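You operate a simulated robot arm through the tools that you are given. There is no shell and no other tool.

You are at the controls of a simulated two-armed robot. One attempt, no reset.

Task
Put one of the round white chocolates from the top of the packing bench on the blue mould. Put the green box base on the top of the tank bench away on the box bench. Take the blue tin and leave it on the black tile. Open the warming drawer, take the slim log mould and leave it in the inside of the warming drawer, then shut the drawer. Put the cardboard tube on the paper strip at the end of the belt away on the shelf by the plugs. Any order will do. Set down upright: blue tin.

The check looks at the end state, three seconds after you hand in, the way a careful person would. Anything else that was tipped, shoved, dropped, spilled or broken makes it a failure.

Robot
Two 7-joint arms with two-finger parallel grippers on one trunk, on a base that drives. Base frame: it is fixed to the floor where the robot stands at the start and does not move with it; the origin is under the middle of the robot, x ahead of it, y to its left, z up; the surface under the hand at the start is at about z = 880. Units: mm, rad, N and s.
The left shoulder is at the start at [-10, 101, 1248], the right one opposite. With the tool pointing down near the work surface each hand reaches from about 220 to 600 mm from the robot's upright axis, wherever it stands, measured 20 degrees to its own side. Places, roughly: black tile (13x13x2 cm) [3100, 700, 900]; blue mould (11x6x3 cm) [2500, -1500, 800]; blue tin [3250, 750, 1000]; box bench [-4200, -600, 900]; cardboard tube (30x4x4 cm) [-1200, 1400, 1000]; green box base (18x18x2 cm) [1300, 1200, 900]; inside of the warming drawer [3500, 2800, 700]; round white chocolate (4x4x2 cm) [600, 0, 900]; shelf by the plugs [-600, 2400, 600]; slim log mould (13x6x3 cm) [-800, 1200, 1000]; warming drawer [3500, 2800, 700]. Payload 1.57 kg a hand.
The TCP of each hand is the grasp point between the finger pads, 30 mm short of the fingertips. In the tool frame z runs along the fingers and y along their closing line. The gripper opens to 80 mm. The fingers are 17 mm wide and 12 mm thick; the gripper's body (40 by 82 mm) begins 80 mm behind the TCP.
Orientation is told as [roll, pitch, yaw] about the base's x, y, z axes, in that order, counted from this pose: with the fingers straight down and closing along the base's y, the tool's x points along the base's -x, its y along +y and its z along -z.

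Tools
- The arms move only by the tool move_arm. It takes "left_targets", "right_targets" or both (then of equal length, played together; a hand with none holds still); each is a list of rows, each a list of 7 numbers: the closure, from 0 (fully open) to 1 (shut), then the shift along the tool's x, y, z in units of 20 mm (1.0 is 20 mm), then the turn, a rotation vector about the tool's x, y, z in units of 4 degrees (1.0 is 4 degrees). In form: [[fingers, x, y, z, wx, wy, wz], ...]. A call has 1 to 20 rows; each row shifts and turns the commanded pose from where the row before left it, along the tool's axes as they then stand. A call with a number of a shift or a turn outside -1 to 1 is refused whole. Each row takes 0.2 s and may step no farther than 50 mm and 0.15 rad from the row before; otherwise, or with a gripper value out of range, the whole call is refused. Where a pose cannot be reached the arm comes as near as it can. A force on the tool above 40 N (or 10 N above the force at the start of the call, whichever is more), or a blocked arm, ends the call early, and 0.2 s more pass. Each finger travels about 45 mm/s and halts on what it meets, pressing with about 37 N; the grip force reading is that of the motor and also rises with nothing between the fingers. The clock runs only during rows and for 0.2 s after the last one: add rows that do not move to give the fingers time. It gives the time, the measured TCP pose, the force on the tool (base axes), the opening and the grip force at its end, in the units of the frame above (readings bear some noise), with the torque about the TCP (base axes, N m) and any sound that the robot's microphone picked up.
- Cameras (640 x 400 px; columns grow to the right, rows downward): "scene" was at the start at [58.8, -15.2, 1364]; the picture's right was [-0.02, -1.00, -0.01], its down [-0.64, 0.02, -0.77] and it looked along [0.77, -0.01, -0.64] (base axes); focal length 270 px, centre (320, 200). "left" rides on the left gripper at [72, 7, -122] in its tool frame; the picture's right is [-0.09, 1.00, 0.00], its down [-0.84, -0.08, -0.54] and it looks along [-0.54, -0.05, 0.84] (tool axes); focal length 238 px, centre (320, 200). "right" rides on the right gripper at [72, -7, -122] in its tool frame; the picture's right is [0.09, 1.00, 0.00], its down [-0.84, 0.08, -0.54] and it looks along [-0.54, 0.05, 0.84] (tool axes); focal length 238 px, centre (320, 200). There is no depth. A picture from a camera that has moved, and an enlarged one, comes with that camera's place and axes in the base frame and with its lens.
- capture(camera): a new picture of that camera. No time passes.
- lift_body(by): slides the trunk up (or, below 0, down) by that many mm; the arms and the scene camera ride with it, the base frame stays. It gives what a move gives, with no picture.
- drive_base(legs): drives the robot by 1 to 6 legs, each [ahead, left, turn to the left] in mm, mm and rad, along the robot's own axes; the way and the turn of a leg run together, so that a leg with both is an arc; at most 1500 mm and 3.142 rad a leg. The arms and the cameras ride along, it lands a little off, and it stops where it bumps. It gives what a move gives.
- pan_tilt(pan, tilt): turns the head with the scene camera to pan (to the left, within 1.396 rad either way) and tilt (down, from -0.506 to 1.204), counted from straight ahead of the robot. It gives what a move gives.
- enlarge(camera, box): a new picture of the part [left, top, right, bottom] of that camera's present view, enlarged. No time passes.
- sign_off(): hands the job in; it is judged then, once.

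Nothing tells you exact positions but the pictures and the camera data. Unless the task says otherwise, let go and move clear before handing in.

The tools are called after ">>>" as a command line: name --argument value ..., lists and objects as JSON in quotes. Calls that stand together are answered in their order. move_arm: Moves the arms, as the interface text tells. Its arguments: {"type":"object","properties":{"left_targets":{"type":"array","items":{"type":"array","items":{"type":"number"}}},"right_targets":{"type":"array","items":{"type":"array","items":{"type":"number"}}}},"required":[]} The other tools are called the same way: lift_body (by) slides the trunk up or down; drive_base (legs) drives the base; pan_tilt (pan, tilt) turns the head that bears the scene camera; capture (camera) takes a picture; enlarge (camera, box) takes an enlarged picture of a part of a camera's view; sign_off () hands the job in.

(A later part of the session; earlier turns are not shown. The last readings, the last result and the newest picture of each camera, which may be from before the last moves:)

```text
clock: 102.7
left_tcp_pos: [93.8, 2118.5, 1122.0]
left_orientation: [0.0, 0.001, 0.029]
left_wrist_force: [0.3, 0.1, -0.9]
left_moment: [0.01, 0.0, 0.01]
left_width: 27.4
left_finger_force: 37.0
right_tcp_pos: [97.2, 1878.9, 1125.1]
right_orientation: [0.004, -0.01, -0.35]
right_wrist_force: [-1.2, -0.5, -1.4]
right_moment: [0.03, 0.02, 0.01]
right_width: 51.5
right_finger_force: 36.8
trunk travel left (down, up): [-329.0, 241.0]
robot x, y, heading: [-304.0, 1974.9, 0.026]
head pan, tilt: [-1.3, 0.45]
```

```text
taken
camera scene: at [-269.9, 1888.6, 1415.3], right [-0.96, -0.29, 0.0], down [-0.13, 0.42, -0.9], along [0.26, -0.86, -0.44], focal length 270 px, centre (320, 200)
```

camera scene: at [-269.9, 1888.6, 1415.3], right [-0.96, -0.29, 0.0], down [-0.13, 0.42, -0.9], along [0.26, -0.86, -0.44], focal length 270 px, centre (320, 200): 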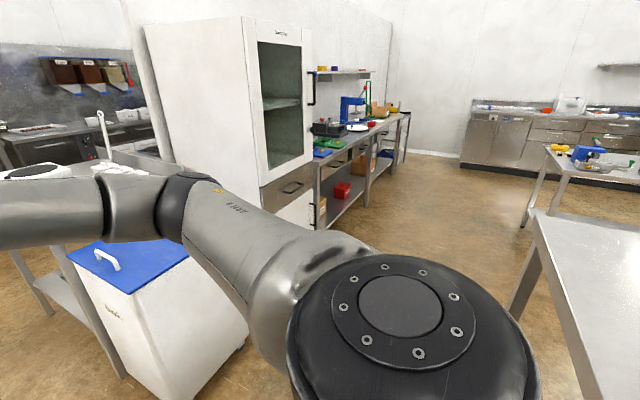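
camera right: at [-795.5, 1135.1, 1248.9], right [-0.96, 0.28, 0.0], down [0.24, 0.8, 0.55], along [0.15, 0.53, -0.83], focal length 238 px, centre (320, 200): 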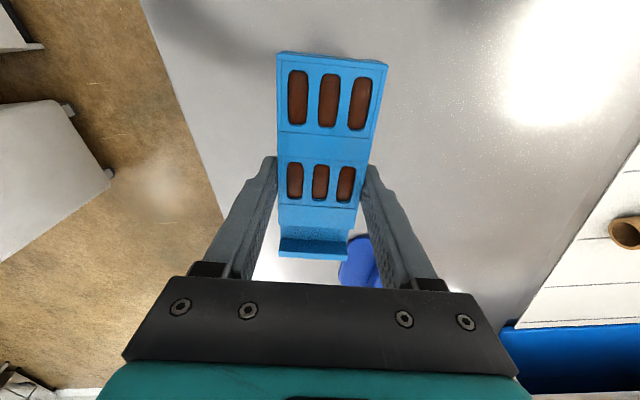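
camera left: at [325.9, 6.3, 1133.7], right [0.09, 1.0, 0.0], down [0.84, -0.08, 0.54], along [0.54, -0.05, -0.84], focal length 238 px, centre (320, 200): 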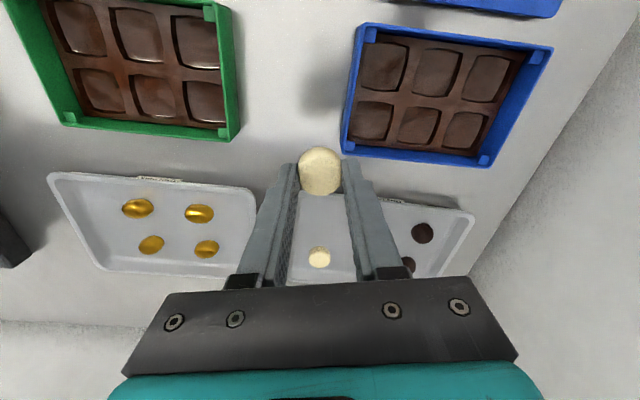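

My base brushed the belt bench on the left rear, which is angled. The way ahead between the steel cabinet and the chest is open, so I'll drive forward into the far room.

>>> drive_base --legs '[[300, -60, -0.025], [1200, 0, 0]]'

>>> pan_tilt --pan -1.2 --tilt 0.4

>>> capture --camera "scene"

>>> pan_tilt --pan -0.3 --tilt 0.4

>>> capture --camera "scene"

>>> pan_tilt --pan 0.5 --tilt 0.4

>>> capture --camera "scene"

```text
clock: 110.4
left_tcp_pos: [1594.6, 2061.1, 1121.8]
left_orientation: [-0.001, 0.0, 0.011]
left_wrist_force: [0.4, 0.2, -0.4]
left_moment: [0.01, 0.0, 0.05]
left_width: 27.9
left_finger_force: 36.6
right_tcp_pos: [1593.2, 1821.4, 1124.3]
right_orientation: [0.004, -0.011, -0.368]
right_wrist_force: [0.4, 0.4, -1.3]
right_moment: [-0.02, 0.02, 0.03]
right_width: 51.6
right_finger_force: 36.9
trunk travel left (down, up): [-329.0, 241.0]
robot x, y, heading: [1197.1, 1924.1, 0.009]
head pan, tilt: [-1.3, 0.45]
```

```text
clock: 111.1
left_tcp_pos: [1594.4, 2060.4, 1121.9]
left_orientation: [0.001, 0.001, 0.011]
left_wrist_force: [-0.1, 0.2, -0.4]
left_moment: [-0.02, -0.01, 0.0]
left_width: 27.6
left_finger_force: 36.8
right_tcp_pos: [1593.6, 1820.4, 1124.9]
right_orientation: [0.003, -0.01, -0.368]
right_wrist_force: [-0.5, -0.1, -1.6]
right_moment: [-0.03, 0.02, -0.01]
right_width: 51.5
right_finger_force: 37.4
trunk travel left (down, up): [-329.0, 241.0]
robot x, y, heading: [1193.0, 1926.2, 0.008]
head pan, tilt: [-1.201, 0.4]
```

```text
taken
camera scene: at [1235.2, 1838.4, 1420.0], right [-0.93, -0.37, 0.0], down [-0.14, 0.36, -0.92], along [0.34, -0.86, -0.39], focal length 270 px, centre (320, 200)
```

scene: 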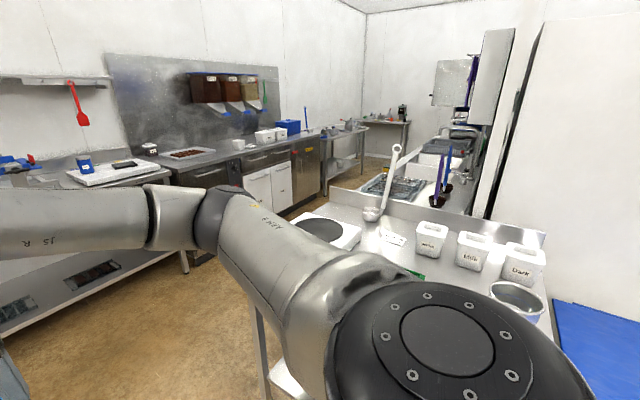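

```text
clock: 112.3
left_tcp_pos: [1594.7, 2059.5, 1123.2]
left_orientation: [0.0, 0.0, 0.01]
left_wrist_force: [0.0, -0.6, -1.1]
left_moment: [-0.02, 0.0, 0.04]
left_width: 28.0
left_finger_force: 36.6
right_tcp_pos: [1593.7, 1820.6, 1125.4]
right_orientation: [0.003, -0.01, -0.368]
right_wrist_force: [0.4, -0.5, -1.8]
right_moment: [0.01, 0.01, 0.02]
right_width: 51.5
right_finger_force: 36.8
trunk travel left (down, up): [-329.0, 241.0]
robot x, y, heading: [1194.3, 1924.9, 0.004]
head pan, tilt: [-0.3, 0.4]
```

```text
taken
camera scene: at [1289.8, 1897.8, 1420.0], right [-0.29, -0.96, 0.0], down [-0.37, 0.11, -0.92], along [0.88, -0.27, -0.39], focal length 270 px, centre (320, 200)
```

scene: 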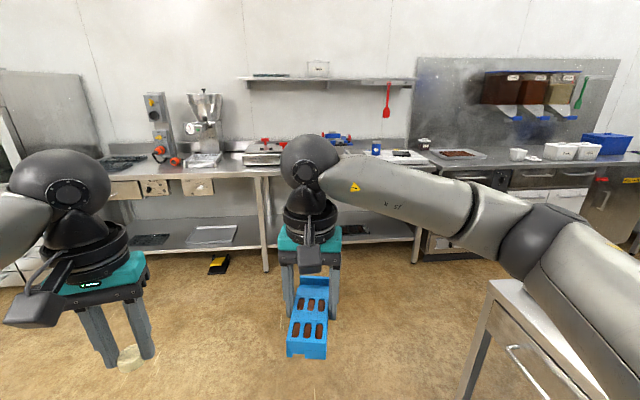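

```text
clock: 113.4
left_tcp_pos: [1594.9, 2061.4, 1122.7]
left_orientation: [0.0, 0.0, 0.009]
left_wrist_force: [0.4, 0.0, -0.4]
left_moment: [-0.01, -0.01, 0.02]
left_width: 27.5
left_finger_force: 36.6
right_tcp_pos: [1593.7, 1820.3, 1124.7]
right_orientation: [0.003, -0.009, -0.368]
right_wrist_force: [-0.6, -0.1, -1.5]
right_moment: [-0.02, -0.05, 0.0]
right_width: 51.6
right_finger_force: 37.1
trunk travel left (down, up): [-329.0, 241.0]
robot x, y, heading: [1195.4, 1920.9, 0.006]
head pan, tilt: [0.499, 0.4]
```

```text
taken
camera scene: at [1282.2, 1969.4, 1420.0], right [0.48, -0.87, 0.0], down [-0.34, -0.19, -0.92], along [0.81, 0.45, -0.39], focal length 270 px, centre (320, 200)
```

scene: 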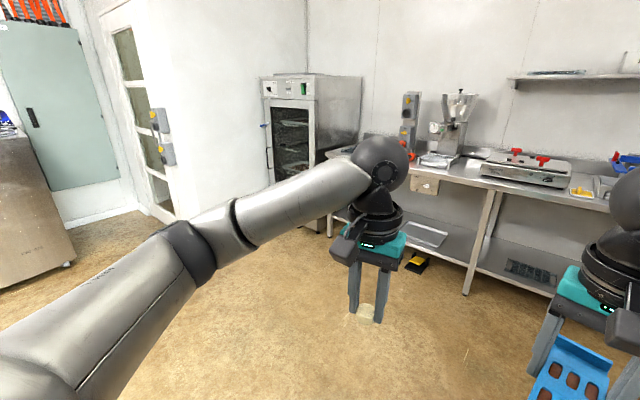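

The room layout is clear: tin and tile are on the back bench, the oven cabinet at its left end, and the blue mould must be down at the right. I'll drive into the aisle and turn toward -y.

>>> drive_base --legs '[[1080, 0, 0], [0, 0, -1.57], [1200, 0, 0]]'

>>> pan_tilt --pan 0 --tilt 0.4

>>> capture --camera "scene"

>>> pan_tilt --pan 1.0 --tilt 0.4

>>> capture --camera "scene"

>>> pan_tilt --pan -1.2 --tilt 0.4

>>> capture --camera "scene"

```text
clock: 128.5
left_tcp_pos: [2515.6, 381.8, 1121.6]
left_orientation: [0.0, 0.002, -1.513]
left_wrist_force: [-0.3, -0.5, -0.3]
left_moment: [0.0, -0.02, -0.01]
left_width: 27.7
left_finger_force: 37.0
right_tcp_pos: [2275.0, 372.2, 1124.8]
right_orientation: [0.005, -0.01, -1.89]
right_wrist_force: [-1.0, 0.0, -1.7]
right_moment: [0.01, 0.02, 0.01]
right_width: 51.4
right_finger_force: 37.1
trunk travel left (down, up): [-329.0, 241.0]
robot x, y, heading: [2361.8, 774.9, -1.514]
head pan, tilt: [0.499, 0.4]
```

```text
clock: 129.4
left_tcp_pos: [2514.5, 382.8, 1122.2]
left_orientation: [0.0, -0.001, -1.512]
left_wrist_force: [-0.2, -0.2, 0.2]
left_moment: [0.01, 0.04, -0.03]
left_width: 27.5
left_finger_force: 37.2
right_tcp_pos: [2276.4, 370.6, 1125.7]
right_orientation: [0.002, -0.013, -1.89]
right_wrist_force: [-0.2, -1.1, -1.3]
right_moment: [-0.04, 0.03, 0.01]
right_width: 51.5
right_finger_force: 37.0
trunk travel left (down, up): [-329.0, 241.0]
robot x, y, heading: [2361.4, 778.0, -1.515]
head pan, tilt: [0.0, 0.4]
```

```text
taken
camera scene: at [2363.6, 673.3, 1420.0], right [-1.0, -0.06, 0.0], down [-0.02, 0.39, -0.92], along [0.05, -0.92, -0.39], focal length 270 px, centre (320, 200)
```

scene: 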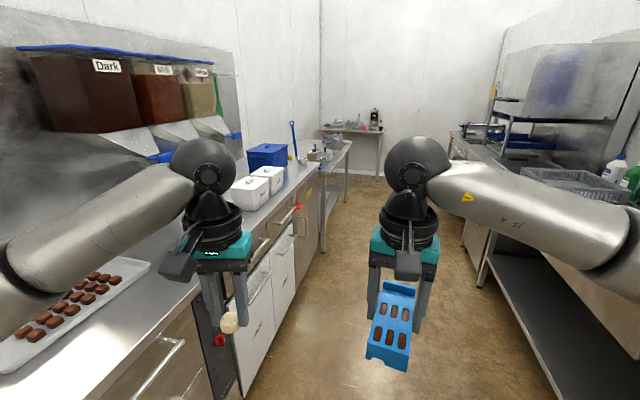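

```text
clock: 130.7
left_tcp_pos: [2515.4, 383.3, 1121.8]
left_orientation: [-0.002, -0.002, -1.512]
left_wrist_force: [-0.5, 0.0, -0.3]
left_moment: [-0.03, 0.02, -0.02]
left_width: 27.7
left_finger_force: 36.5
right_tcp_pos: [2275.6, 372.2, 1124.8]
right_orientation: [0.005, -0.012, -1.891]
right_wrist_force: [-0.6, 0.6, -1.8]
right_moment: [-0.01, -0.01, -0.03]
right_width: 51.2
right_finger_force: 36.9
trunk travel left (down, up): [-329.0, 241.0]
robot x, y, heading: [2361.3, 777.3, -1.519]
head pan, tilt: [1.0, 0.4]
```

```text
taken
camera scene: at [2439.0, 720.1, 1420.0], right [-0.49, -0.87, 0.0], down [-0.34, 0.19, -0.92], along [0.8, -0.45, -0.39], focal length 270 px, centre (320, 200)
```

scene: 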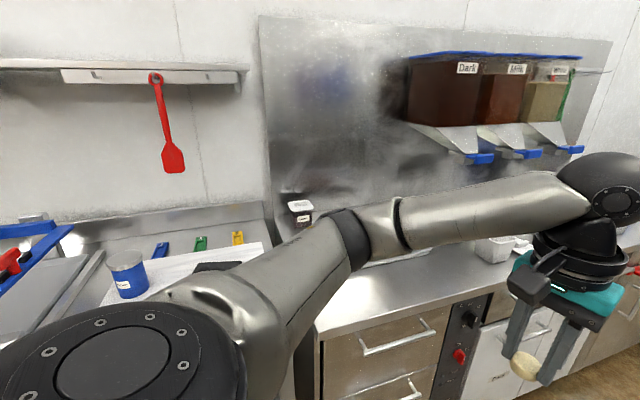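

```text
clock: 132.8
left_tcp_pos: [2516.4, 382.2, 1123.0]
left_orientation: [0.001, -0.001, -1.514]
left_wrist_force: [-0.7, -1.0, -0.4]
left_moment: [0.03, 0.0, 0.01]
left_width: 27.8
left_finger_force: 37.2
right_tcp_pos: [2276.6, 370.8, 1125.9]
right_orientation: [0.003, -0.01, -1.89]
right_wrist_force: [-0.5, 0.9, -1.4]
right_moment: [0.01, 0.0, 0.02]
right_width: 51.5
right_finger_force: 37.1
trunk travel left (down, up): [-329.0, 241.0]
robot x, y, heading: [2360.0, 774.7, -1.513]
head pan, tilt: [-1.201, 0.4]
```

```text
taken
camera scene: at [2274.0, 727.5, 1420.0], right [-0.41, 0.91, 0.0], down [0.35, 0.16, -0.92], along [-0.84, -0.38, -0.39], focal length 270 px, centre (320, 200)
```

scene: 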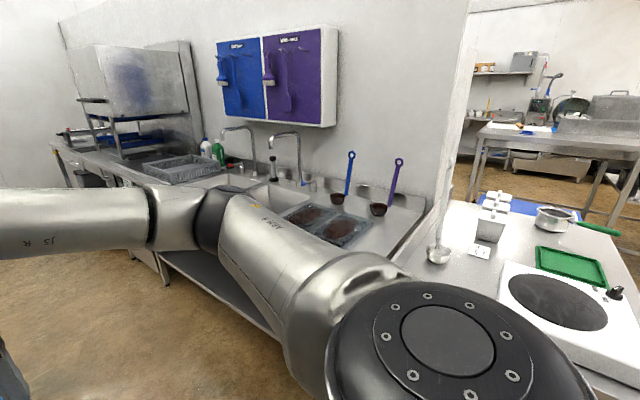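

I can see the tin on the back bench and a table at the far end. I'll correct heading and drive further down the aisle to look for the blue mould.

>>> pan_tilt --pan 0 --tilt 0.4

>>> drive_base --legs '[[0, -60, -0.05], [1000, 0, 0]]'

>>> capture --camera "scene"

>>> enlarge --camera "scene" --box '[240, 80, 440, 200]'

```text
clock: 134.2
left_tcp_pos: [2515.0, 382.1, 1122.4]
left_orientation: [0.0, -0.001, -1.512]
left_wrist_force: [0.4, 0.0, -0.2]
left_moment: [0.01, 0.0, 0.03]
left_width: 27.7
left_finger_force: 36.7
right_tcp_pos: [2275.9, 369.8, 1125.0]
right_orientation: [0.004, -0.011, -1.891]
right_wrist_force: [1.2, 0.0, -1.3]
right_moment: [-0.04, 0.01, 0.01]
right_width: 51.6
right_finger_force: 37.1
trunk travel left (down, up): [-329.0, 241.0]
robot x, y, heading: [2361.2, 773.7, -1.512]
head pan, tilt: [0.0, 0.4]
```

```text
clock: 139.8
left_tcp_pos: [2451.4, -613.3, 1122.9]
left_orientation: [0.001, 0.001, -1.549]
left_wrist_force: [-0.1, 0.8, -0.3]
left_moment: [0.05, 0.01, 0.01]
left_width: 27.4
left_finger_force: 37.1
right_tcp_pos: [2211.6, -615.8, 1125.6]
right_orientation: [0.004, -0.011, -1.927]
right_wrist_force: [0.0, -0.1, -1.0]
right_moment: [-0.04, -0.02, -0.01]
right_width: 51.3
right_finger_force: 36.9
trunk travel left (down, up): [-329.0, 241.0]
robot x, y, heading: [2308.5, -216.5, -1.551]
head pan, tilt: [0.0, 0.4]
```

```text
taken
camera scene: at [2309.5, -317.1, 1420.0], right [-1.0, -0.02, 0.0], down [-0.01, 0.39, -0.92], along [0.02, -0.92, -0.39], focal length 270 px, centre (320, 200)
```

scene: 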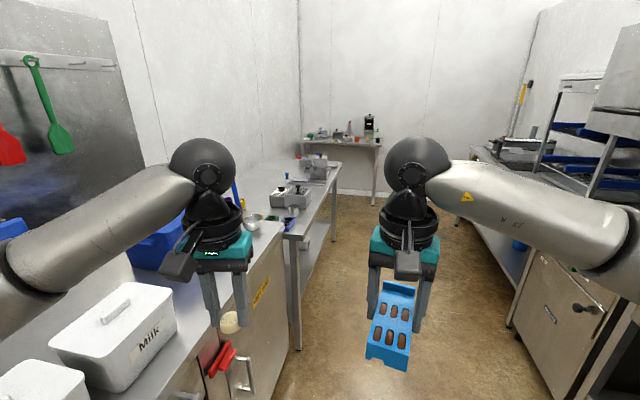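

```text
3.20 times, centred on (340, 140) of scene
camera zoom: at [2309.5, -317.1, 1420.0], right [-1.0, -0.02, 0.0], down [-0.01, 0.39, -0.92], along [0.02, -0.92, -0.39], focal length 864 px, centre (256, 392)
```

zoom: 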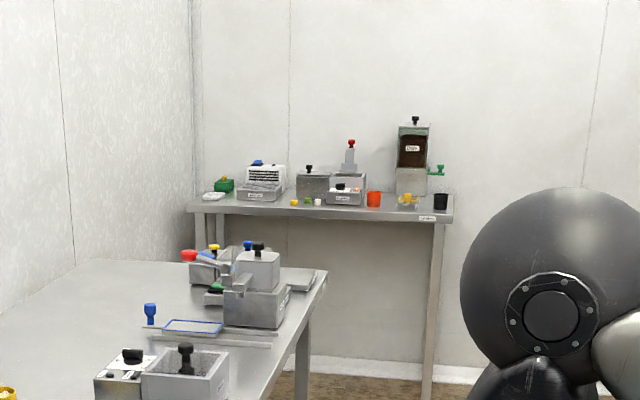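

Two tables are at the far end with several small items. I'll zoom in to identify the blue mould.

>>> enlarge --camera "scene" --box '[235, 140, 355, 260]'

>>> pan_tilt --pan 0.45 --tilt 0.5

>>> capture --camera "scene"

```text
3.33 times, centred on (295, 200) of scene
camera zoom: at [2309.5, -317.1, 1420.0], right [-1.0, -0.02, 0.0], down [-0.01, 0.39, -0.92], along [0.02, -0.92, -0.39], focal length 900 px, centre (403, 200)
```

zoom: 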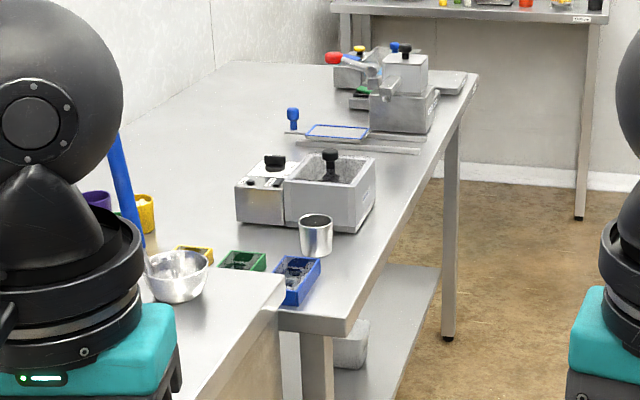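

```text
clock: 140.8
left_tcp_pos: [2450.1, -612.8, 1122.0]
left_orientation: [-0.001, 0.001, -1.552]
left_wrist_force: [0.5, 0.0, -0.1]
left_moment: [0.02, -0.02, 0.0]
left_width: 27.8
left_finger_force: 36.8
right_tcp_pos: [2210.0, -615.7, 1125.2]
right_orientation: [0.004, -0.011, -1.93]
right_wrist_force: [0.7, -0.2, -1.6]
right_moment: [-0.04, -0.04, -0.01]
right_width: 51.4
right_finger_force: 36.6
trunk travel left (down, up): [-329.0, 241.0]
robot x, y, heading: [2313.0, -211.5, -1.553]
head pan, tilt: [0.45, 0.499]
```

```text
taken
camera scene: at [2348.8, -305.5, 1410.9], right [-0.89, -0.45, 0.0], down [-0.22, 0.43, -0.88], along [0.4, -0.78, -0.48], focal length 270 px, centre (320, 200)
```

scene: 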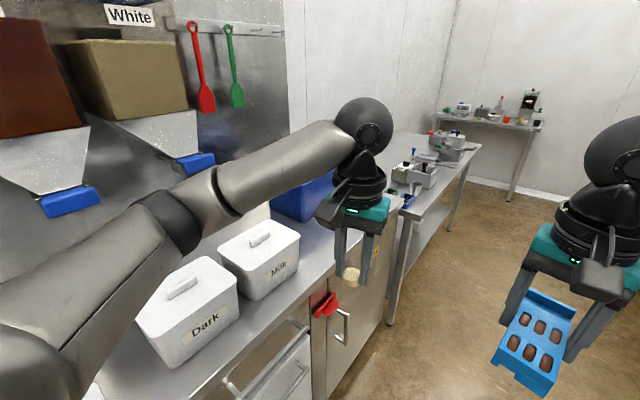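

The blue mould is at about [2482, -1421] at the near end of the left table, next to a green one. I'll drive up so the left hand can reach it.

>>> drive_base --legs '[[700, -60, -0.017]]'

>>> pan_tilt --pan 0.35 --tilt 0.85

>>> capture --camera "scene"

>>> capture --camera "left"

```text
clock: 144.6
left_tcp_pos: [2391.6, -1312.8, 1121.7]
left_orientation: [-0.001, 0.0, -1.567]
left_wrist_force: [0.1, -0.9, -0.8]
left_moment: [0.0, 0.01, -0.02]
left_width: 27.7
left_finger_force: 37.1
right_tcp_pos: [2150.7, -1309.3, 1125.7]
right_orientation: [0.003, -0.01, -1.944]
right_wrist_force: [0.3, 0.5, -1.7]
right_moment: [0.01, 0.02, -0.02]
right_width: 51.5
right_finger_force: 37.0
trunk travel left (down, up): [-329.0, 241.0]
robot x, y, heading: [2259.6, -911.3, -1.569]
head pan, tilt: [0.45, 0.499]
```

```text
clock: 145.4
left_tcp_pos: [2391.4, -1311.5, 1122.5]
left_orientation: [0.0, -0.001, -1.567]
left_wrist_force: [-1.0, 0.2, 0.3]
left_moment: [0.02, 0.0, 0.01]
left_width: 27.5
left_finger_force: 37.2
right_tcp_pos: [2151.6, -1309.1, 1124.5]
right_orientation: [0.004, -0.011, -1.944]
right_wrist_force: [-0.4, 0.0, -1.1]
right_moment: [-0.03, -0.01, 0.01]
right_width: 51.2
right_finger_force: 36.8
trunk travel left (down, up): [-329.0, 241.0]
robot x, y, heading: [2256.7, -908.8, -1.57]
head pan, tilt: [0.351, 0.85]
```

```text
taken
camera scene: at [2282.0, -994.2, 1380.9], right [-0.94, -0.35, 0.0], down [-0.26, 0.7, -0.66], along [0.23, -0.62, -0.75], focal length 270 px, centre (320, 200)
```

scene: 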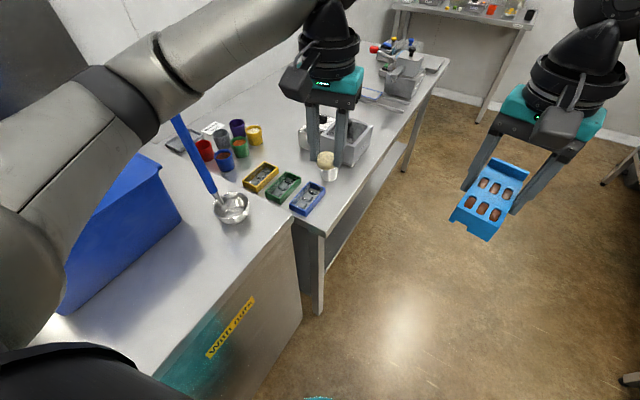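

```text
taken
camera left: at [2399.0, -1239.4, 1243.7], right [1.0, -0.09, 0.0], down [-0.07, -0.84, 0.54], along [-0.05, -0.54, -0.84], focal length 238 px, centre (320, 200)
```

left: 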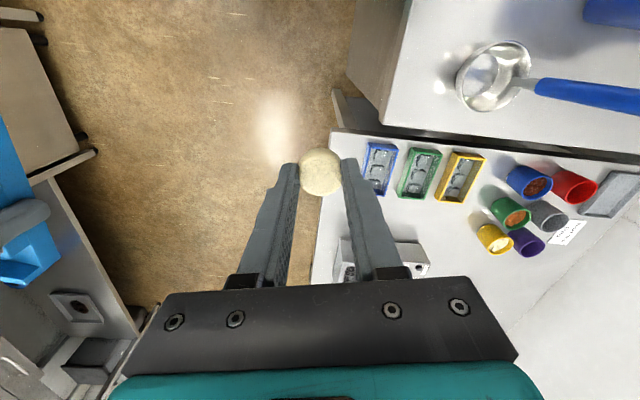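

The blue mould is at about [2491, -1447, 825], lying roughly along y. I'll zoom in on it before bringing the chocolate over.

>>> enlarge --camera "left" --box '[340, 125, 500, 225]'

>>> enlarge --camera "scene" --box '[230, 120, 350, 230]'

```text
4.00 times, centred on (420, 175) of left
camera zoom: at [2399.0, -1239.4, 1243.7], right [1.0, -0.09, 0.0], down [-0.07, -0.84, 0.54], along [-0.05, -0.54, -0.84], focal length 953 px, centre (-80, 300)
```

zoom: 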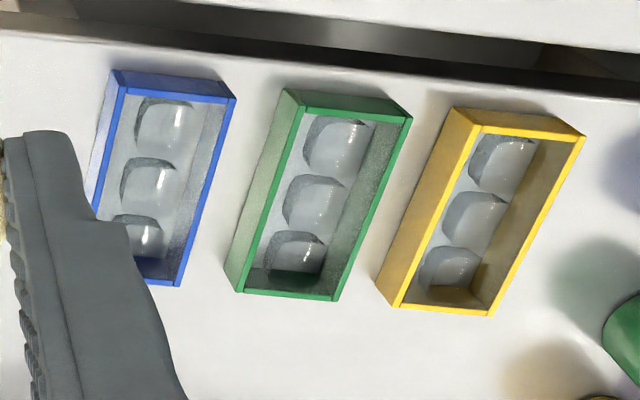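

```text
3.64 times, centred on (290, 175) of scene
camera zoom: at [2282.0, -994.2, 1380.9], right [-0.94, -0.35, 0.0], down [-0.26, 0.7, -0.66], along [0.23, -0.62, -0.75], focal length 982 px, centre (429, 291)
```

zoom: 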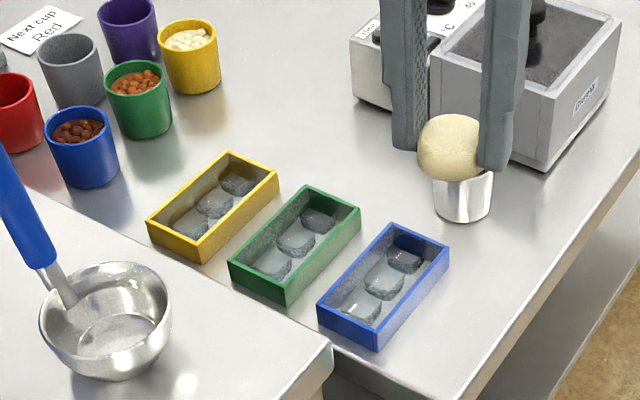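

The blue mould is an open box with three cavities, long axis about 11° off y. I'll drive 100 mm closer, rotate the left hand so the fingers line up along the mould, and move over it.

>>> drive_base --legs '[[100, 0, 0]]'

>>> move_arm --left_targets '[[0.68, 0, 0, 0, 0, 0, -1], [0.68, 0, 0, 0, 0, 0, -1], [0.68, 0, 0, 0, 0, 0, -1], [0.68, 0, 0, 0, 0, 0, -1], [0.68, 0, 0, 0, 0, 0, -1], [0.68, 0, 0, 0, 0, 0, -1], [0.68, 0, 0, 0, 0, 0, -1], [0.68, 0, 0, 0, 0, 0, -1], [0.68, 0, 0, 0, 0, 0, -1], [0.68, 0, 0, 0, 0, 0, -1], [0.68, 0, 0, 0, 0, 0, -1], [0.68, 0, 0, 0, 0, 0, -1], [0.68, 0, 0, 0, 0, 0, -1], [0.68, 0, 0, 0, 0, 0, -1], [0.68, 0, 0, 0, 0, 0, -1], [0.68, 0, 0, 0, 0, 0, -1], [0.68, 0, 0, 0, 0, 0, -1], [0.68, 0, 0, 0, 0, 0, -1], [0.68, 0, 0, 0, 0, 0, -1], [0.68, 0, 0, 0, 0, 0, -0.6]]'

>>> capture --camera "left"

```text
clock: 146.6
left_tcp_pos: [2392.5, -1410.5, 1121.4]
left_orientation: [-0.001, 0.004, -1.565]
left_wrist_force: [-0.6, 0.1, 0.0]
left_moment: [0.03, 0.03, 0.0]
left_width: 27.6
left_finger_force: 36.9
right_tcp_pos: [2152.8, -1408.7, 1124.7]
right_orientation: [0.004, -0.01, -1.945]
right_wrist_force: [-0.6, -0.7, -0.8]
right_moment: [0.04, -0.01, 0.0]
right_width: 51.5
right_finger_force: 37.0
trunk travel left (down, up): [-329.0, 241.0]
robot x, y, heading: [2259.7, -1010.5, -1.567]
head pan, tilt: [0.351, 0.85]
```

```text
clock: 150.8
left_tcp_pos: [2392.4, -1409.1, 1122.6]
left_orientation: [-0.001, 0.001, -0.192]
left_wrist_force: [0.0, -0.1, 0.0]
left_moment: [0.03, -0.02, 0.07]
left_width: 27.4
left_finger_force: 37.2
right_tcp_pos: [2152.1, -1408.0, 1124.9]
right_orientation: [0.004, -0.013, -1.942]
right_wrist_force: [-0.8, -0.8, -1.8]
right_moment: [-0.02, -0.01, -0.02]
right_width: 51.2
right_finger_force: 36.9
trunk travel left (down, up): [-329.0, 241.0]
robot x, y, heading: [2259.9, -1007.5, -1.565]
head pan, tilt: [0.351, 0.85]
```

```text
taken
camera left: at [2324.3, -1388.6, 1243.8], right [0.28, 0.96, 0.0], down [0.81, -0.24, 0.54], along [0.52, -0.15, -0.84], focal length 238 px, centre (320, 200)
```

left: 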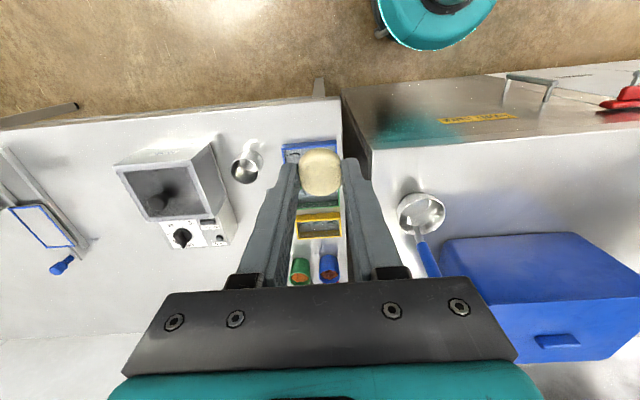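

Good view down along the mould. I'll bring the chocolate over the mould's centre and descend to about 70 mm above it.

>>> move_arm --left_targets '[[0.68, -0.53, -0.12, 0.9, 0, 0, 0], [0.68, -0.53, -0.12, 0.9, 0, 0, 0], [0.68, -0.53, -0.12, 0.9, 0, 0, 0], [0.68, -0.53, -0.12, 0.9, 0, 0, 0], [0.68, -0.53, -0.12, 0.9, 0, 0, 0], [0.68, -0.53, -0.12, 0.9, 0, 0, 0], [0.68, -0.53, -0.12, 0.9, 0, 0, 0], [0.68, -0.53, -0.12, 0.9, 0, 0, 0], [0.68, -0.53, -0.12, 0.9, 0, 0, 0], [0.68, -0.53, -0.12, 0.9, 0, 0, 0], [0.68, 0, 0, 0, 0, 0, 0]]'

>>> capture --camera "left"

>>> capture --camera "scene"

>>> enlarge --camera "scene" --box '[240, 140, 360, 240]'

```text
clock: 153.2
left_tcp_pos: [2493.4, -1453.6, 941.5]
left_orientation: [0.001, -0.003, -0.195]
left_wrist_force: [0.1, -0.6, 0.4]
left_moment: [0.01, 0.03, -0.02]
left_width: 27.5
left_finger_force: 36.6
right_tcp_pos: [2152.5, -1407.6, 1126.0]
right_orientation: [0.003, -0.012, -1.943]
right_wrist_force: [0.3, -0.1, -2.1]
right_moment: [-0.02, 0.02, 0.02]
right_width: 51.3
right_finger_force: 37.3
trunk travel left (down, up): [-329.0, 241.0]
robot x, y, heading: [2258.5, -1011.2, -1.57]
head pan, tilt: [0.351, 0.85]
```

```text
taken
camera left: at [2425.7, -1432.0, 1062.4], right [0.28, 0.96, 0.0], down [0.81, -0.24, 0.54], along [0.52, -0.15, -0.84], focal length 238 px, centre (320, 200)
```

left: 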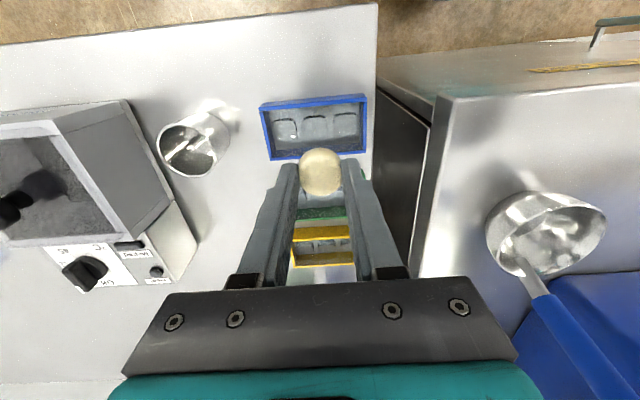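

```text
taken
camera scene: at [2282.4, -1092.1, 1380.9], right [-0.94, -0.35, 0.0], down [-0.26, 0.7, -0.66], along [0.23, -0.62, -0.75], focal length 270 px, centre (320, 200)
```

scene: 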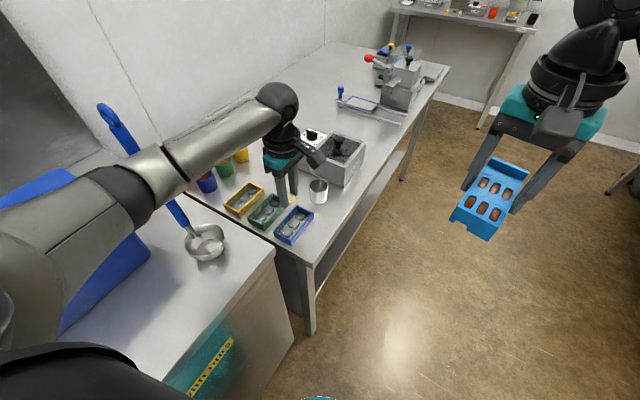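

```text
4.00 times, centred on (300, 190) of scene
camera zoom: at [2282.4, -1092.1, 1380.9], right [-0.94, -0.35, 0.0], down [-0.26, 0.7, -0.66], along [0.23, -0.62, -0.75], focal length 1080 px, centre (400, 240)
```

zoom: 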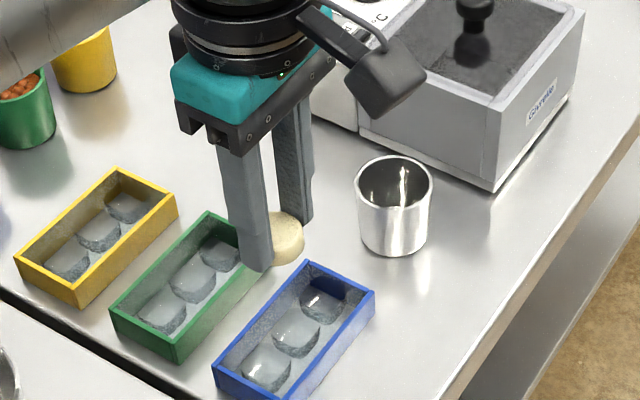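

The hand is within 3 mm of the mould centre and the rim is at z≈831. I'll descend slowly in stages to set the chocolate in the mould.

>>> move_arm --left_targets '[[0.68, 0.13, -0.05, 0.6, 0, 0, 0], [0.68, 0, 0, 0.8, 0, 0, 0], [0.68, 0, 0, 0.8, 0, 0, 0], [0.68, 0, 0, 0.8, 0, 0, 0], [0.68, 0, 0, 0.8, 0, 0, 0], [0.68, 0, 0, 0.2, 0, 0, 0], [0.68, 0, 0, 0, 0, 0, 0]]'

>>> capture --camera "left"

>>> enlarge --camera "scene" --box '[240, 140, 360, 240]'

```text
clock: 154.8
left_tcp_pos: [2489.7, -1453.1, 862.8]
left_orientation: [0.0, 0.001, -0.196]
left_wrist_force: [-0.4, -0.8, -0.2]
left_moment: [0.01, -0.01, -0.03]
left_width: 27.9
left_finger_force: 36.9
right_tcp_pos: [2151.8, -1408.6, 1125.2]
right_orientation: [0.003, -0.01, -1.942]
right_wrist_force: [0.4, 0.5, -2.1]
right_moment: [-0.01, -0.03, 0.0]
right_width: 51.1
right_finger_force: 36.7
trunk travel left (down, up): [-329.0, 241.0]
robot x, y, heading: [2258.2, -1011.8, -1.571]
head pan, tilt: [0.351, 0.85]
```

```text
taken
camera left: at [2421.8, -1432.3, 983.5], right [0.28, 0.96, 0.0], down [0.81, -0.24, 0.54], along [0.52, -0.15, -0.84], focal length 238 px, centre (320, 200)
```

left: 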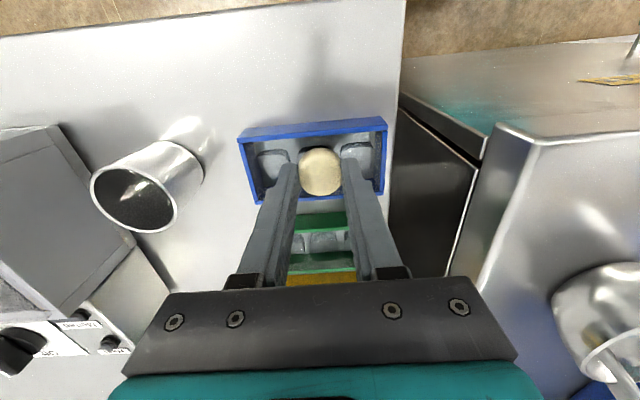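

```text
4.00 times, centred on (300, 190) of scene
camera zoom: at [2282.5, -1092.1, 1380.9], right [-0.94, -0.35, 0.0], down [-0.26, 0.7, -0.66], along [0.23, -0.62, -0.75], focal length 1080 px, centre (400, 240)
```

zoom: 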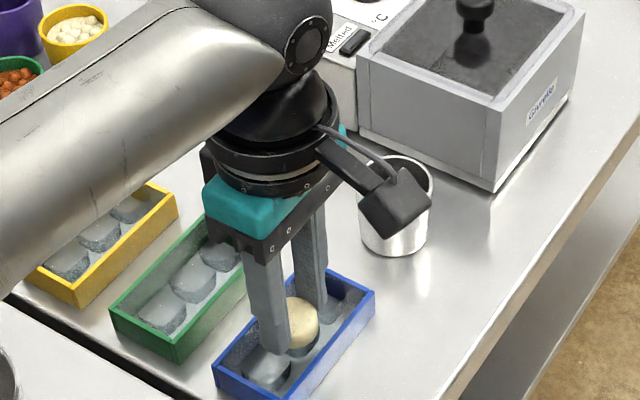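

The chocolate is right over the middle cavity. I'll continue down gently.

>>> move_arm --left_targets '[[0.68, 0, 0, 0.12, 0, 0, 0], [0.68, 0, 0, 0.12, 0, 0, 0], [0.68, 0, 0, 0.12, 0, 0, 0], [0.68, 0, 0, 0, 0, 0, 0]]'

>>> move_arm --left_targets '[[0.68, 0, 0, 0.1, 0, 0, 0], [0.68, 0, 0, 0.1, 0, 0, 0], [0.68, 0, 0, 0, 0, 0, 0]]'

>>> capture --camera "left"

>>> enlarge --camera "scene" --box '[260, 180, 350, 250]'

```text
clock: 155.8
left_tcp_pos: [2489.2, -1454.4, 857.7]
left_orientation: [-0.006, -0.002, -0.194]
left_wrist_force: [2.0, 2.8, 22.0]
left_moment: [0.28, -0.13, 0.0]
left_width: 27.5
left_finger_force: 37.6
right_tcp_pos: [2152.0, -1406.3, 1125.9]
right_orientation: [0.007, -0.013, -1.943]
right_wrist_force: [-0.9, 0.2, -1.6]
right_moment: [0.01, 0.0, -0.01]
right_width: 51.2
right_finger_force: 37.0
trunk travel left (down, up): [-329.0, 241.0]
robot x, y, heading: [2256.8, -1005.5, -1.569]
head pan, tilt: [0.351, 0.85]
```

```text
clock: 156.6
left_tcp_pos: [2487.7, -1456.0, 856.0]
left_orientation: [-0.008, -0.001, -0.197]
left_wrist_force: [2.7, 2.6, 35.7]
left_moment: [0.17, -0.04, 0.02]
left_width: 28.0
left_finger_force: 37.0
right_tcp_pos: [2151.6, -1405.6, 1125.9]
right_orientation: [0.005, -0.011, -1.943]
right_wrist_force: [-0.1, -0.7, -1.4]
right_moment: [0.03, 0.03, -0.03]
right_width: 51.2
right_finger_force: 37.1
trunk travel left (down, up): [-329.0, 241.0]
robot x, y, heading: [2259.1, -1008.9, -1.561]
head pan, tilt: [0.351, 0.85]
```

```text
taken
camera left: at [2420.6, -1432.8, 976.5], right [0.28, 0.96, -0.01], down [0.81, -0.23, 0.54], along [0.52, -0.16, -0.84], focal length 238 px, centre (320, 200)
```

left: 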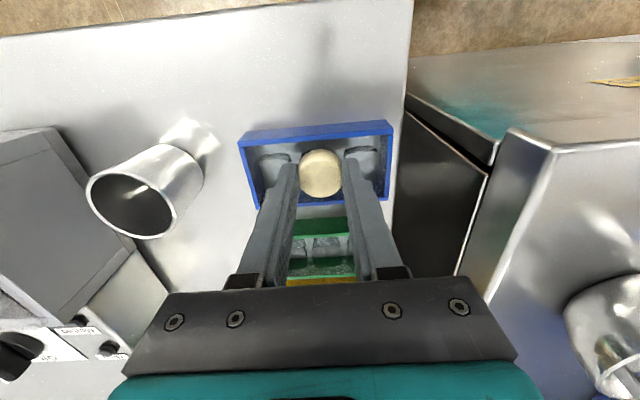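

```text
5.71 times, centred on (305, 215) of scene
camera zoom: at [2281.3, -1089.4, 1381.2], right [-0.94, -0.35, 0.0], down [-0.26, 0.7, -0.66], along [0.23, -0.62, -0.75], focal length 1543 px, centre (406, 114)
```

zoom: 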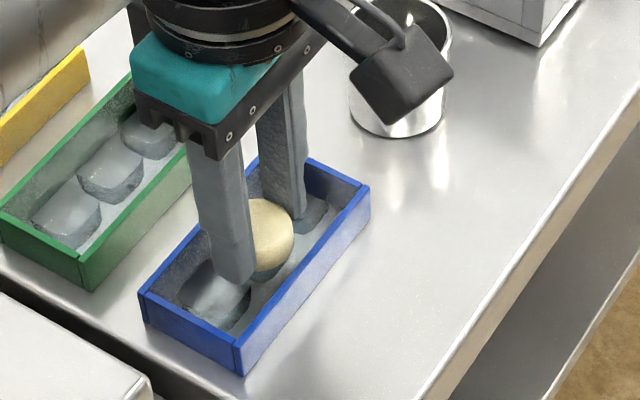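

Contact is made, so the chocolate is seated on the mould. I'll relieve the pressure slightly and open the fingers.

>>> move_arm --left_targets '[[0.68, 0, 0, -0.12, 0, 0, 0], [0.68, 0, 0, 0, 0, 0, 0]]'

>>> move_arm --left_targets '[[0.6, 0, 0, 0, 0, 0, 0], [0.52, 0, 0, 0, 0, 0, 0], [0.45, 0, 0, 0, 0, 0, 0], [0.45, 0, 0, 0, 0, 0, 0]]'

>>> enlarge --camera "scene" --box '[260, 180, 350, 250]'

>>> capture --camera "left"

```text
clock: 157.2
left_tcp_pos: [2488.0, -1455.4, 856.1]
left_orientation: [-0.003, -0.002, -0.197]
left_wrist_force: [0.0, -1.2, 22.1]
left_moment: [-0.04, -0.04, 0.01]
left_width: 27.9
left_finger_force: 37.3
right_tcp_pos: [2151.4, -1407.7, 1126.0]
right_orientation: [0.005, -0.01, -1.943]
right_wrist_force: [0.1, -0.8, -1.9]
right_moment: [-0.04, 0.0, 0.0]
right_width: 51.5
right_finger_force: 37.1
trunk travel left (down, up): [-329.0, 241.0]
robot x, y, heading: [2258.2, -1009.3, -1.562]
head pan, tilt: [0.351, 0.85]
```

```text
clock: 158.2
left_tcp_pos: [2488.9, -1452.9, 853.4]
left_orientation: [0.001, -0.001, -0.195]
left_wrist_force: [-0.4, 5.5, 13.5]
left_moment: [0.03, 0.02, -0.01]
left_width: 39.7
left_finger_force: 0.1
right_tcp_pos: [2150.8, -1407.6, 1125.0]
right_orientation: [0.004, -0.013, -1.942]
right_wrist_force: [0.2, 0.2, -1.6]
right_moment: [-0.02, -0.02, 0.01]
right_width: 51.4
right_finger_force: 37.6
trunk travel left (down, up): [-329.0, 241.0]
robot x, y, heading: [2257.2, -1009.5, -1.568]
head pan, tilt: [0.351, 0.85]
```

```text
5.71 times, centred on (305, 215) of scene
camera zoom: at [2281.9, -1090.3, 1381.0], right [-0.94, -0.35, 0.0], down [-0.26, 0.7, -0.66], along [0.23, -0.62, -0.75], focal length 1543 px, centre (406, 114)
```

zoom: 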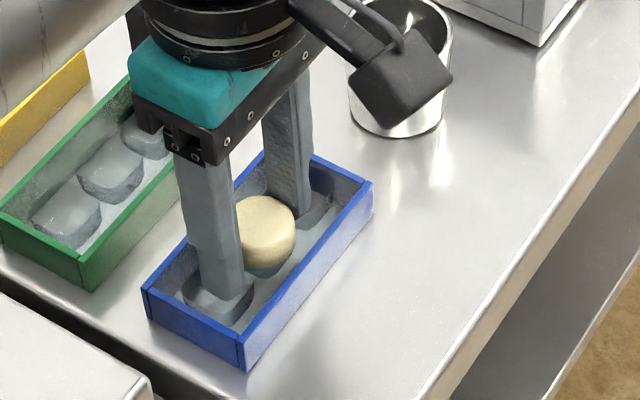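

```text
taken
camera left: at [2421.0, -1431.8, 975.1], right [0.28, 0.96, 0.0], down [0.8, -0.24, 0.54], along [0.52, -0.15, -0.84], focal length 238 px, centre (320, 200)
```

left: 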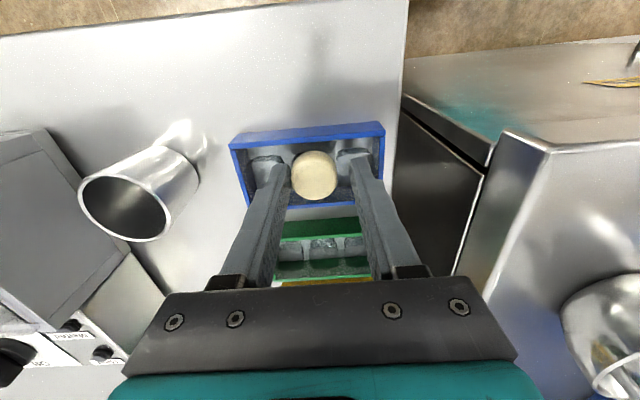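

The chocolate is free and standing on the middle cavity. I'll raise the hand straight up and check.

>>> move_arm --left_targets '[[0.5, 0, 0, -0.2, 0, 0, 0], [0.48, 0, 0, -0.4, 0, 0, 0], [0.45, 0, 0, -0.8, 0, 0, 0], [0.45, 0, 0, -1, 0, 0, 0], [0.45, 0, 0, -1, 0, 0, 0], [0.45, 0, 0, -1, 0, 0, 0], [0.45, 0, 0, -1, 0, 0, 0], [0.45, 0, 0, 0, 0, 0, 0]]'

>>> capture --camera "left"

>>> enlarge --camera "scene" --box '[240, 160, 350, 250]'

```text
clock: 160.0
left_tcp_pos: [2487.9, -1452.6, 961.0]
left_orientation: [0.003, 0.002, -0.196]
left_wrist_force: [0.1, 0.3, -0.6]
left_moment: [0.01, 0.02, 0.01]
left_width: 43.9
left_finger_force: 0.1
right_tcp_pos: [2151.5, -1408.4, 1125.6]
right_orientation: [0.004, -0.009, -1.943]
right_wrist_force: [1.2, 0.7, -1.4]
right_moment: [0.01, -0.01, -0.02]
right_width: 51.1
right_finger_force: 37.7
trunk travel left (down, up): [-329.0, 241.0]
robot x, y, heading: [2258.0, -1006.8, -1.562]
head pan, tilt: [0.351, 0.85]
```

```text
taken
camera left: at [2420.8, -1432.2, 1082.8], right [0.28, 0.96, 0.0], down [0.81, -0.24, 0.54], along [0.52, -0.15, -0.84], focal length 238 px, centre (320, 200)
```

left: 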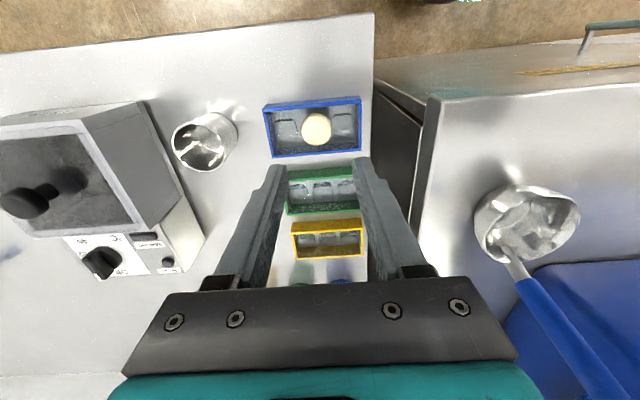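

```text
4.44 times, centred on (295, 205) of scene
camera zoom: at [2282.3, -1092.1, 1380.9], right [-0.94, -0.35, 0.0], down [-0.26, 0.7, -0.66], along [0.23, -0.62, -0.75], focal length 1200 px, centre (431, 178)
```

zoom: 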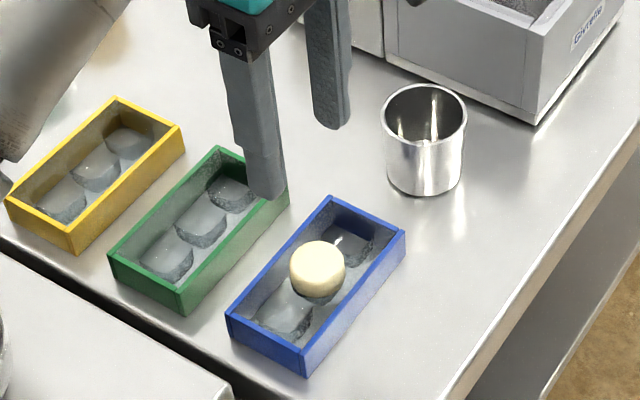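

The chocolate rests on the blue mould. I'll raise the left hand, turn it back, and head for the drawer.

>>> move_arm --left_targets '[[0.3, 0.3, 0, -1, 0, 0, 0], [0.2, 0.5, 0, -1, 0, 0, 0], [0, 0.5, 0, -1, 0, 0, 0], [0, 0.5, 0, -1, 0, 0, 0], [0, 0.5, 0, -1, 0, 0, 0], [0, 0.5, 0, -1, 0, 0, 0.5], [0, 0.5, 0, -1, 0, 0, 1], [0, 0.5, 0, -0.5, 0, 0, 1], [0, 0, 0, 0, 0, 0, 1], [0, 0, 0, 0, 0, 0, 1], [0, 0, 0, 0, 0, 0, 1], [0, 0, 0, 0, 0, 0, 1], [0, 0, 0, 0, 0, 0, 1], [0, 0, 0, 0, 0, 0, 1], [0, 0, 0, 0, 0, 0, 1], [0, 0, 0, 0, 0, 0, 1], [0, 0, 0, 0, 0, 0, 1], [0, 0, 0, 0, 0, 0, 1], [0, 0, 0, 0, 0, 0, 1], [0, 0, 0, 0, 0, 0, 1]]'

>>> move_arm --left_targets '[[0, 0, 0, 0, 0, 0, 1], [0, 0, 0, 0, 0, 0, 1], [0, 0, 0, 0, 0, 0, 1], [0, 0, 0, 0, 0, 0, 1], [0, 0, 0, 0, 0, 0, 1], [0, 0, 0, 0, 0, 0, 0]]'

>>> capture --camera "scene"

```text
clock: 164.2
left_tcp_pos: [2413.9, -1437.4, 1111.0]
left_orientation: [0.001, -0.002, -1.209]
left_wrist_force: [0.4, 0.7, 0.7]
left_moment: [-0.01, 0.04, -0.01]
left_width: 80.1
left_finger_force: 0.1
right_tcp_pos: [2153.2, -1408.4, 1125.7]
right_orientation: [0.003, -0.012, -1.943]
right_wrist_force: [-0.4, -0.1, -1.5]
right_moment: [0.02, -0.04, -0.01]
right_width: 51.8
right_finger_force: 37.5
trunk travel left (down, up): [-329.0, 241.0]
robot x, y, heading: [2259.1, -1007.7, -1.565]
head pan, tilt: [0.351, 0.85]
```

```text
clock: 165.6
left_tcp_pos: [2414.7, -1438.3, 1111.1]
left_orientation: [-0.001, 0.001, -1.56]
left_wrist_force: [-0.2, -0.2, 0.2]
left_moment: [0.02, 0.01, 0.0]
left_width: 80.0
left_finger_force: 0.1
right_tcp_pos: [2151.9, -1408.6, 1125.3]
right_orientation: [0.004, -0.011, -1.943]
right_wrist_force: [-0.4, 0.7, -2.6]
right_moment: [0.0, -0.02, 0.03]
right_width: 51.5
right_finger_force: 37.5
trunk travel left (down, up): [-329.0, 241.0]
robot x, y, heading: [2256.0, -1007.4, -1.567]
head pan, tilt: [0.351, 0.85]
```

```text
taken
camera scene: at [2282.5, -1092.1, 1380.9], right [-0.94, -0.35, 0.0], down [-0.26, 0.7, -0.66], along [0.23, -0.62, -0.75], focal length 270 px, centre (320, 200)
```

scene: 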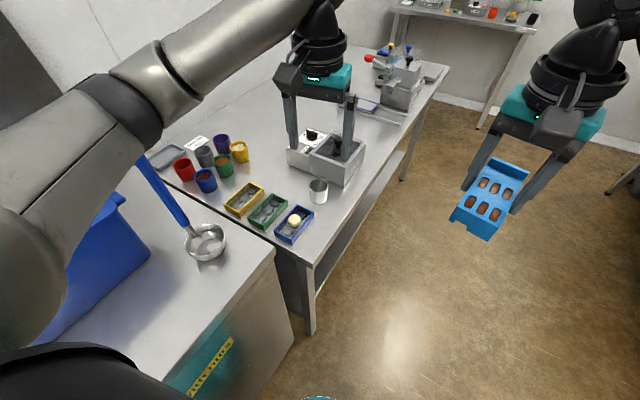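

Everything at that table is tidy. Next is the tin, with the free left hand. I'll back up the aisle and turn to face the back bench.

>>> drive_base --legs '[[-900, 0, 0], [-850, 0, 0], [0, 0, 1.565]]'

>>> pan_tilt --pan 0 --tilt 0.5

>>> capture --camera "scene"

```text
clock: 178.2
left_tcp_pos: [2698.1, 881.5, 1112.0]
left_orientation: [0.002, 0.001, -0.006]
left_wrist_force: [0.0, 0.4, 0.3]
left_moment: [0.0, -0.01, 0.0]
left_width: 79.8
left_finger_force: 0.2
right_tcp_pos: [2661.8, 621.3, 1124.7]
right_orientation: [0.004, -0.01, -0.391]
right_wrist_force: [0.0, 0.4, -1.8]
right_moment: [-0.02, -0.01, 0.02]
right_width: 51.3
right_finger_force: 37.1
trunk travel left (down, up): [-329.0, 241.0]
robot x, y, heading: [2264.3, 734.7, -0.017]
head pan, tilt: [0.351, 0.85]
```

```text
clock: 179.0
left_tcp_pos: [2699.0, 882.4, 1112.2]
left_orientation: [0.0, 0.0, -0.007]
left_wrist_force: [0.4, -0.4, -0.6]
left_moment: [0.02, 0.04, 0.02]
left_width: 80.0
left_finger_force: 0.1
right_tcp_pos: [2663.3, 619.9, 1124.7]
right_orientation: [0.004, -0.012, -0.389]
right_wrist_force: [-0.6, -0.3, -1.5]
right_moment: [-0.02, 0.0, 0.02]
right_width: 51.6
right_finger_force: 37.1
trunk travel left (down, up): [-329.0, 241.0]
robot x, y, heading: [2267.6, 734.1, -0.017]
head pan, tilt: [0.0, 0.499]
```

```text
taken
camera scene: at [2363.7, 732.0, 1410.8], right [-0.02, -1.0, 0.0], down [-0.48, 0.01, -0.88], along [0.88, -0.01, -0.48], focal length 270 px, centre (320, 200)
```

scene: 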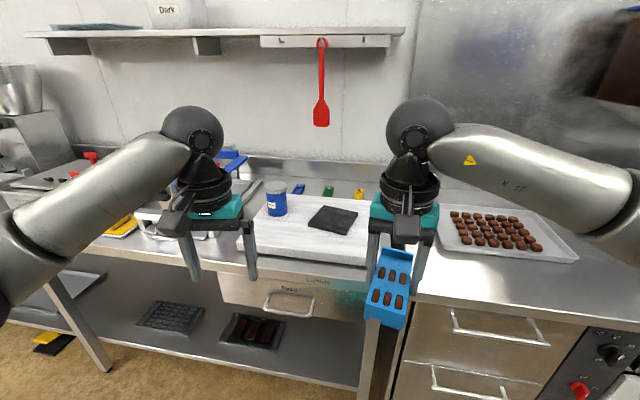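

The blue tin stands on a white board to the left of the black tile. I'll zoom in to measure them.

>>> enlarge --camera "scene" --box '[225, 160, 385, 280]'

```text
3.33 times, centred on (305, 220) of scene
camera zoom: at [2363.7, 732.0, 1410.8], right [-0.02, -1.0, 0.0], down [-0.48, 0.01, -0.88], along [0.88, -0.01, -0.48], focal length 900 px, centre (370, 133)
```

zoom: 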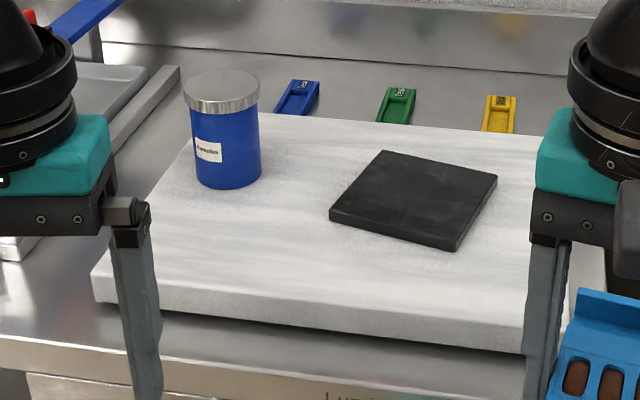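

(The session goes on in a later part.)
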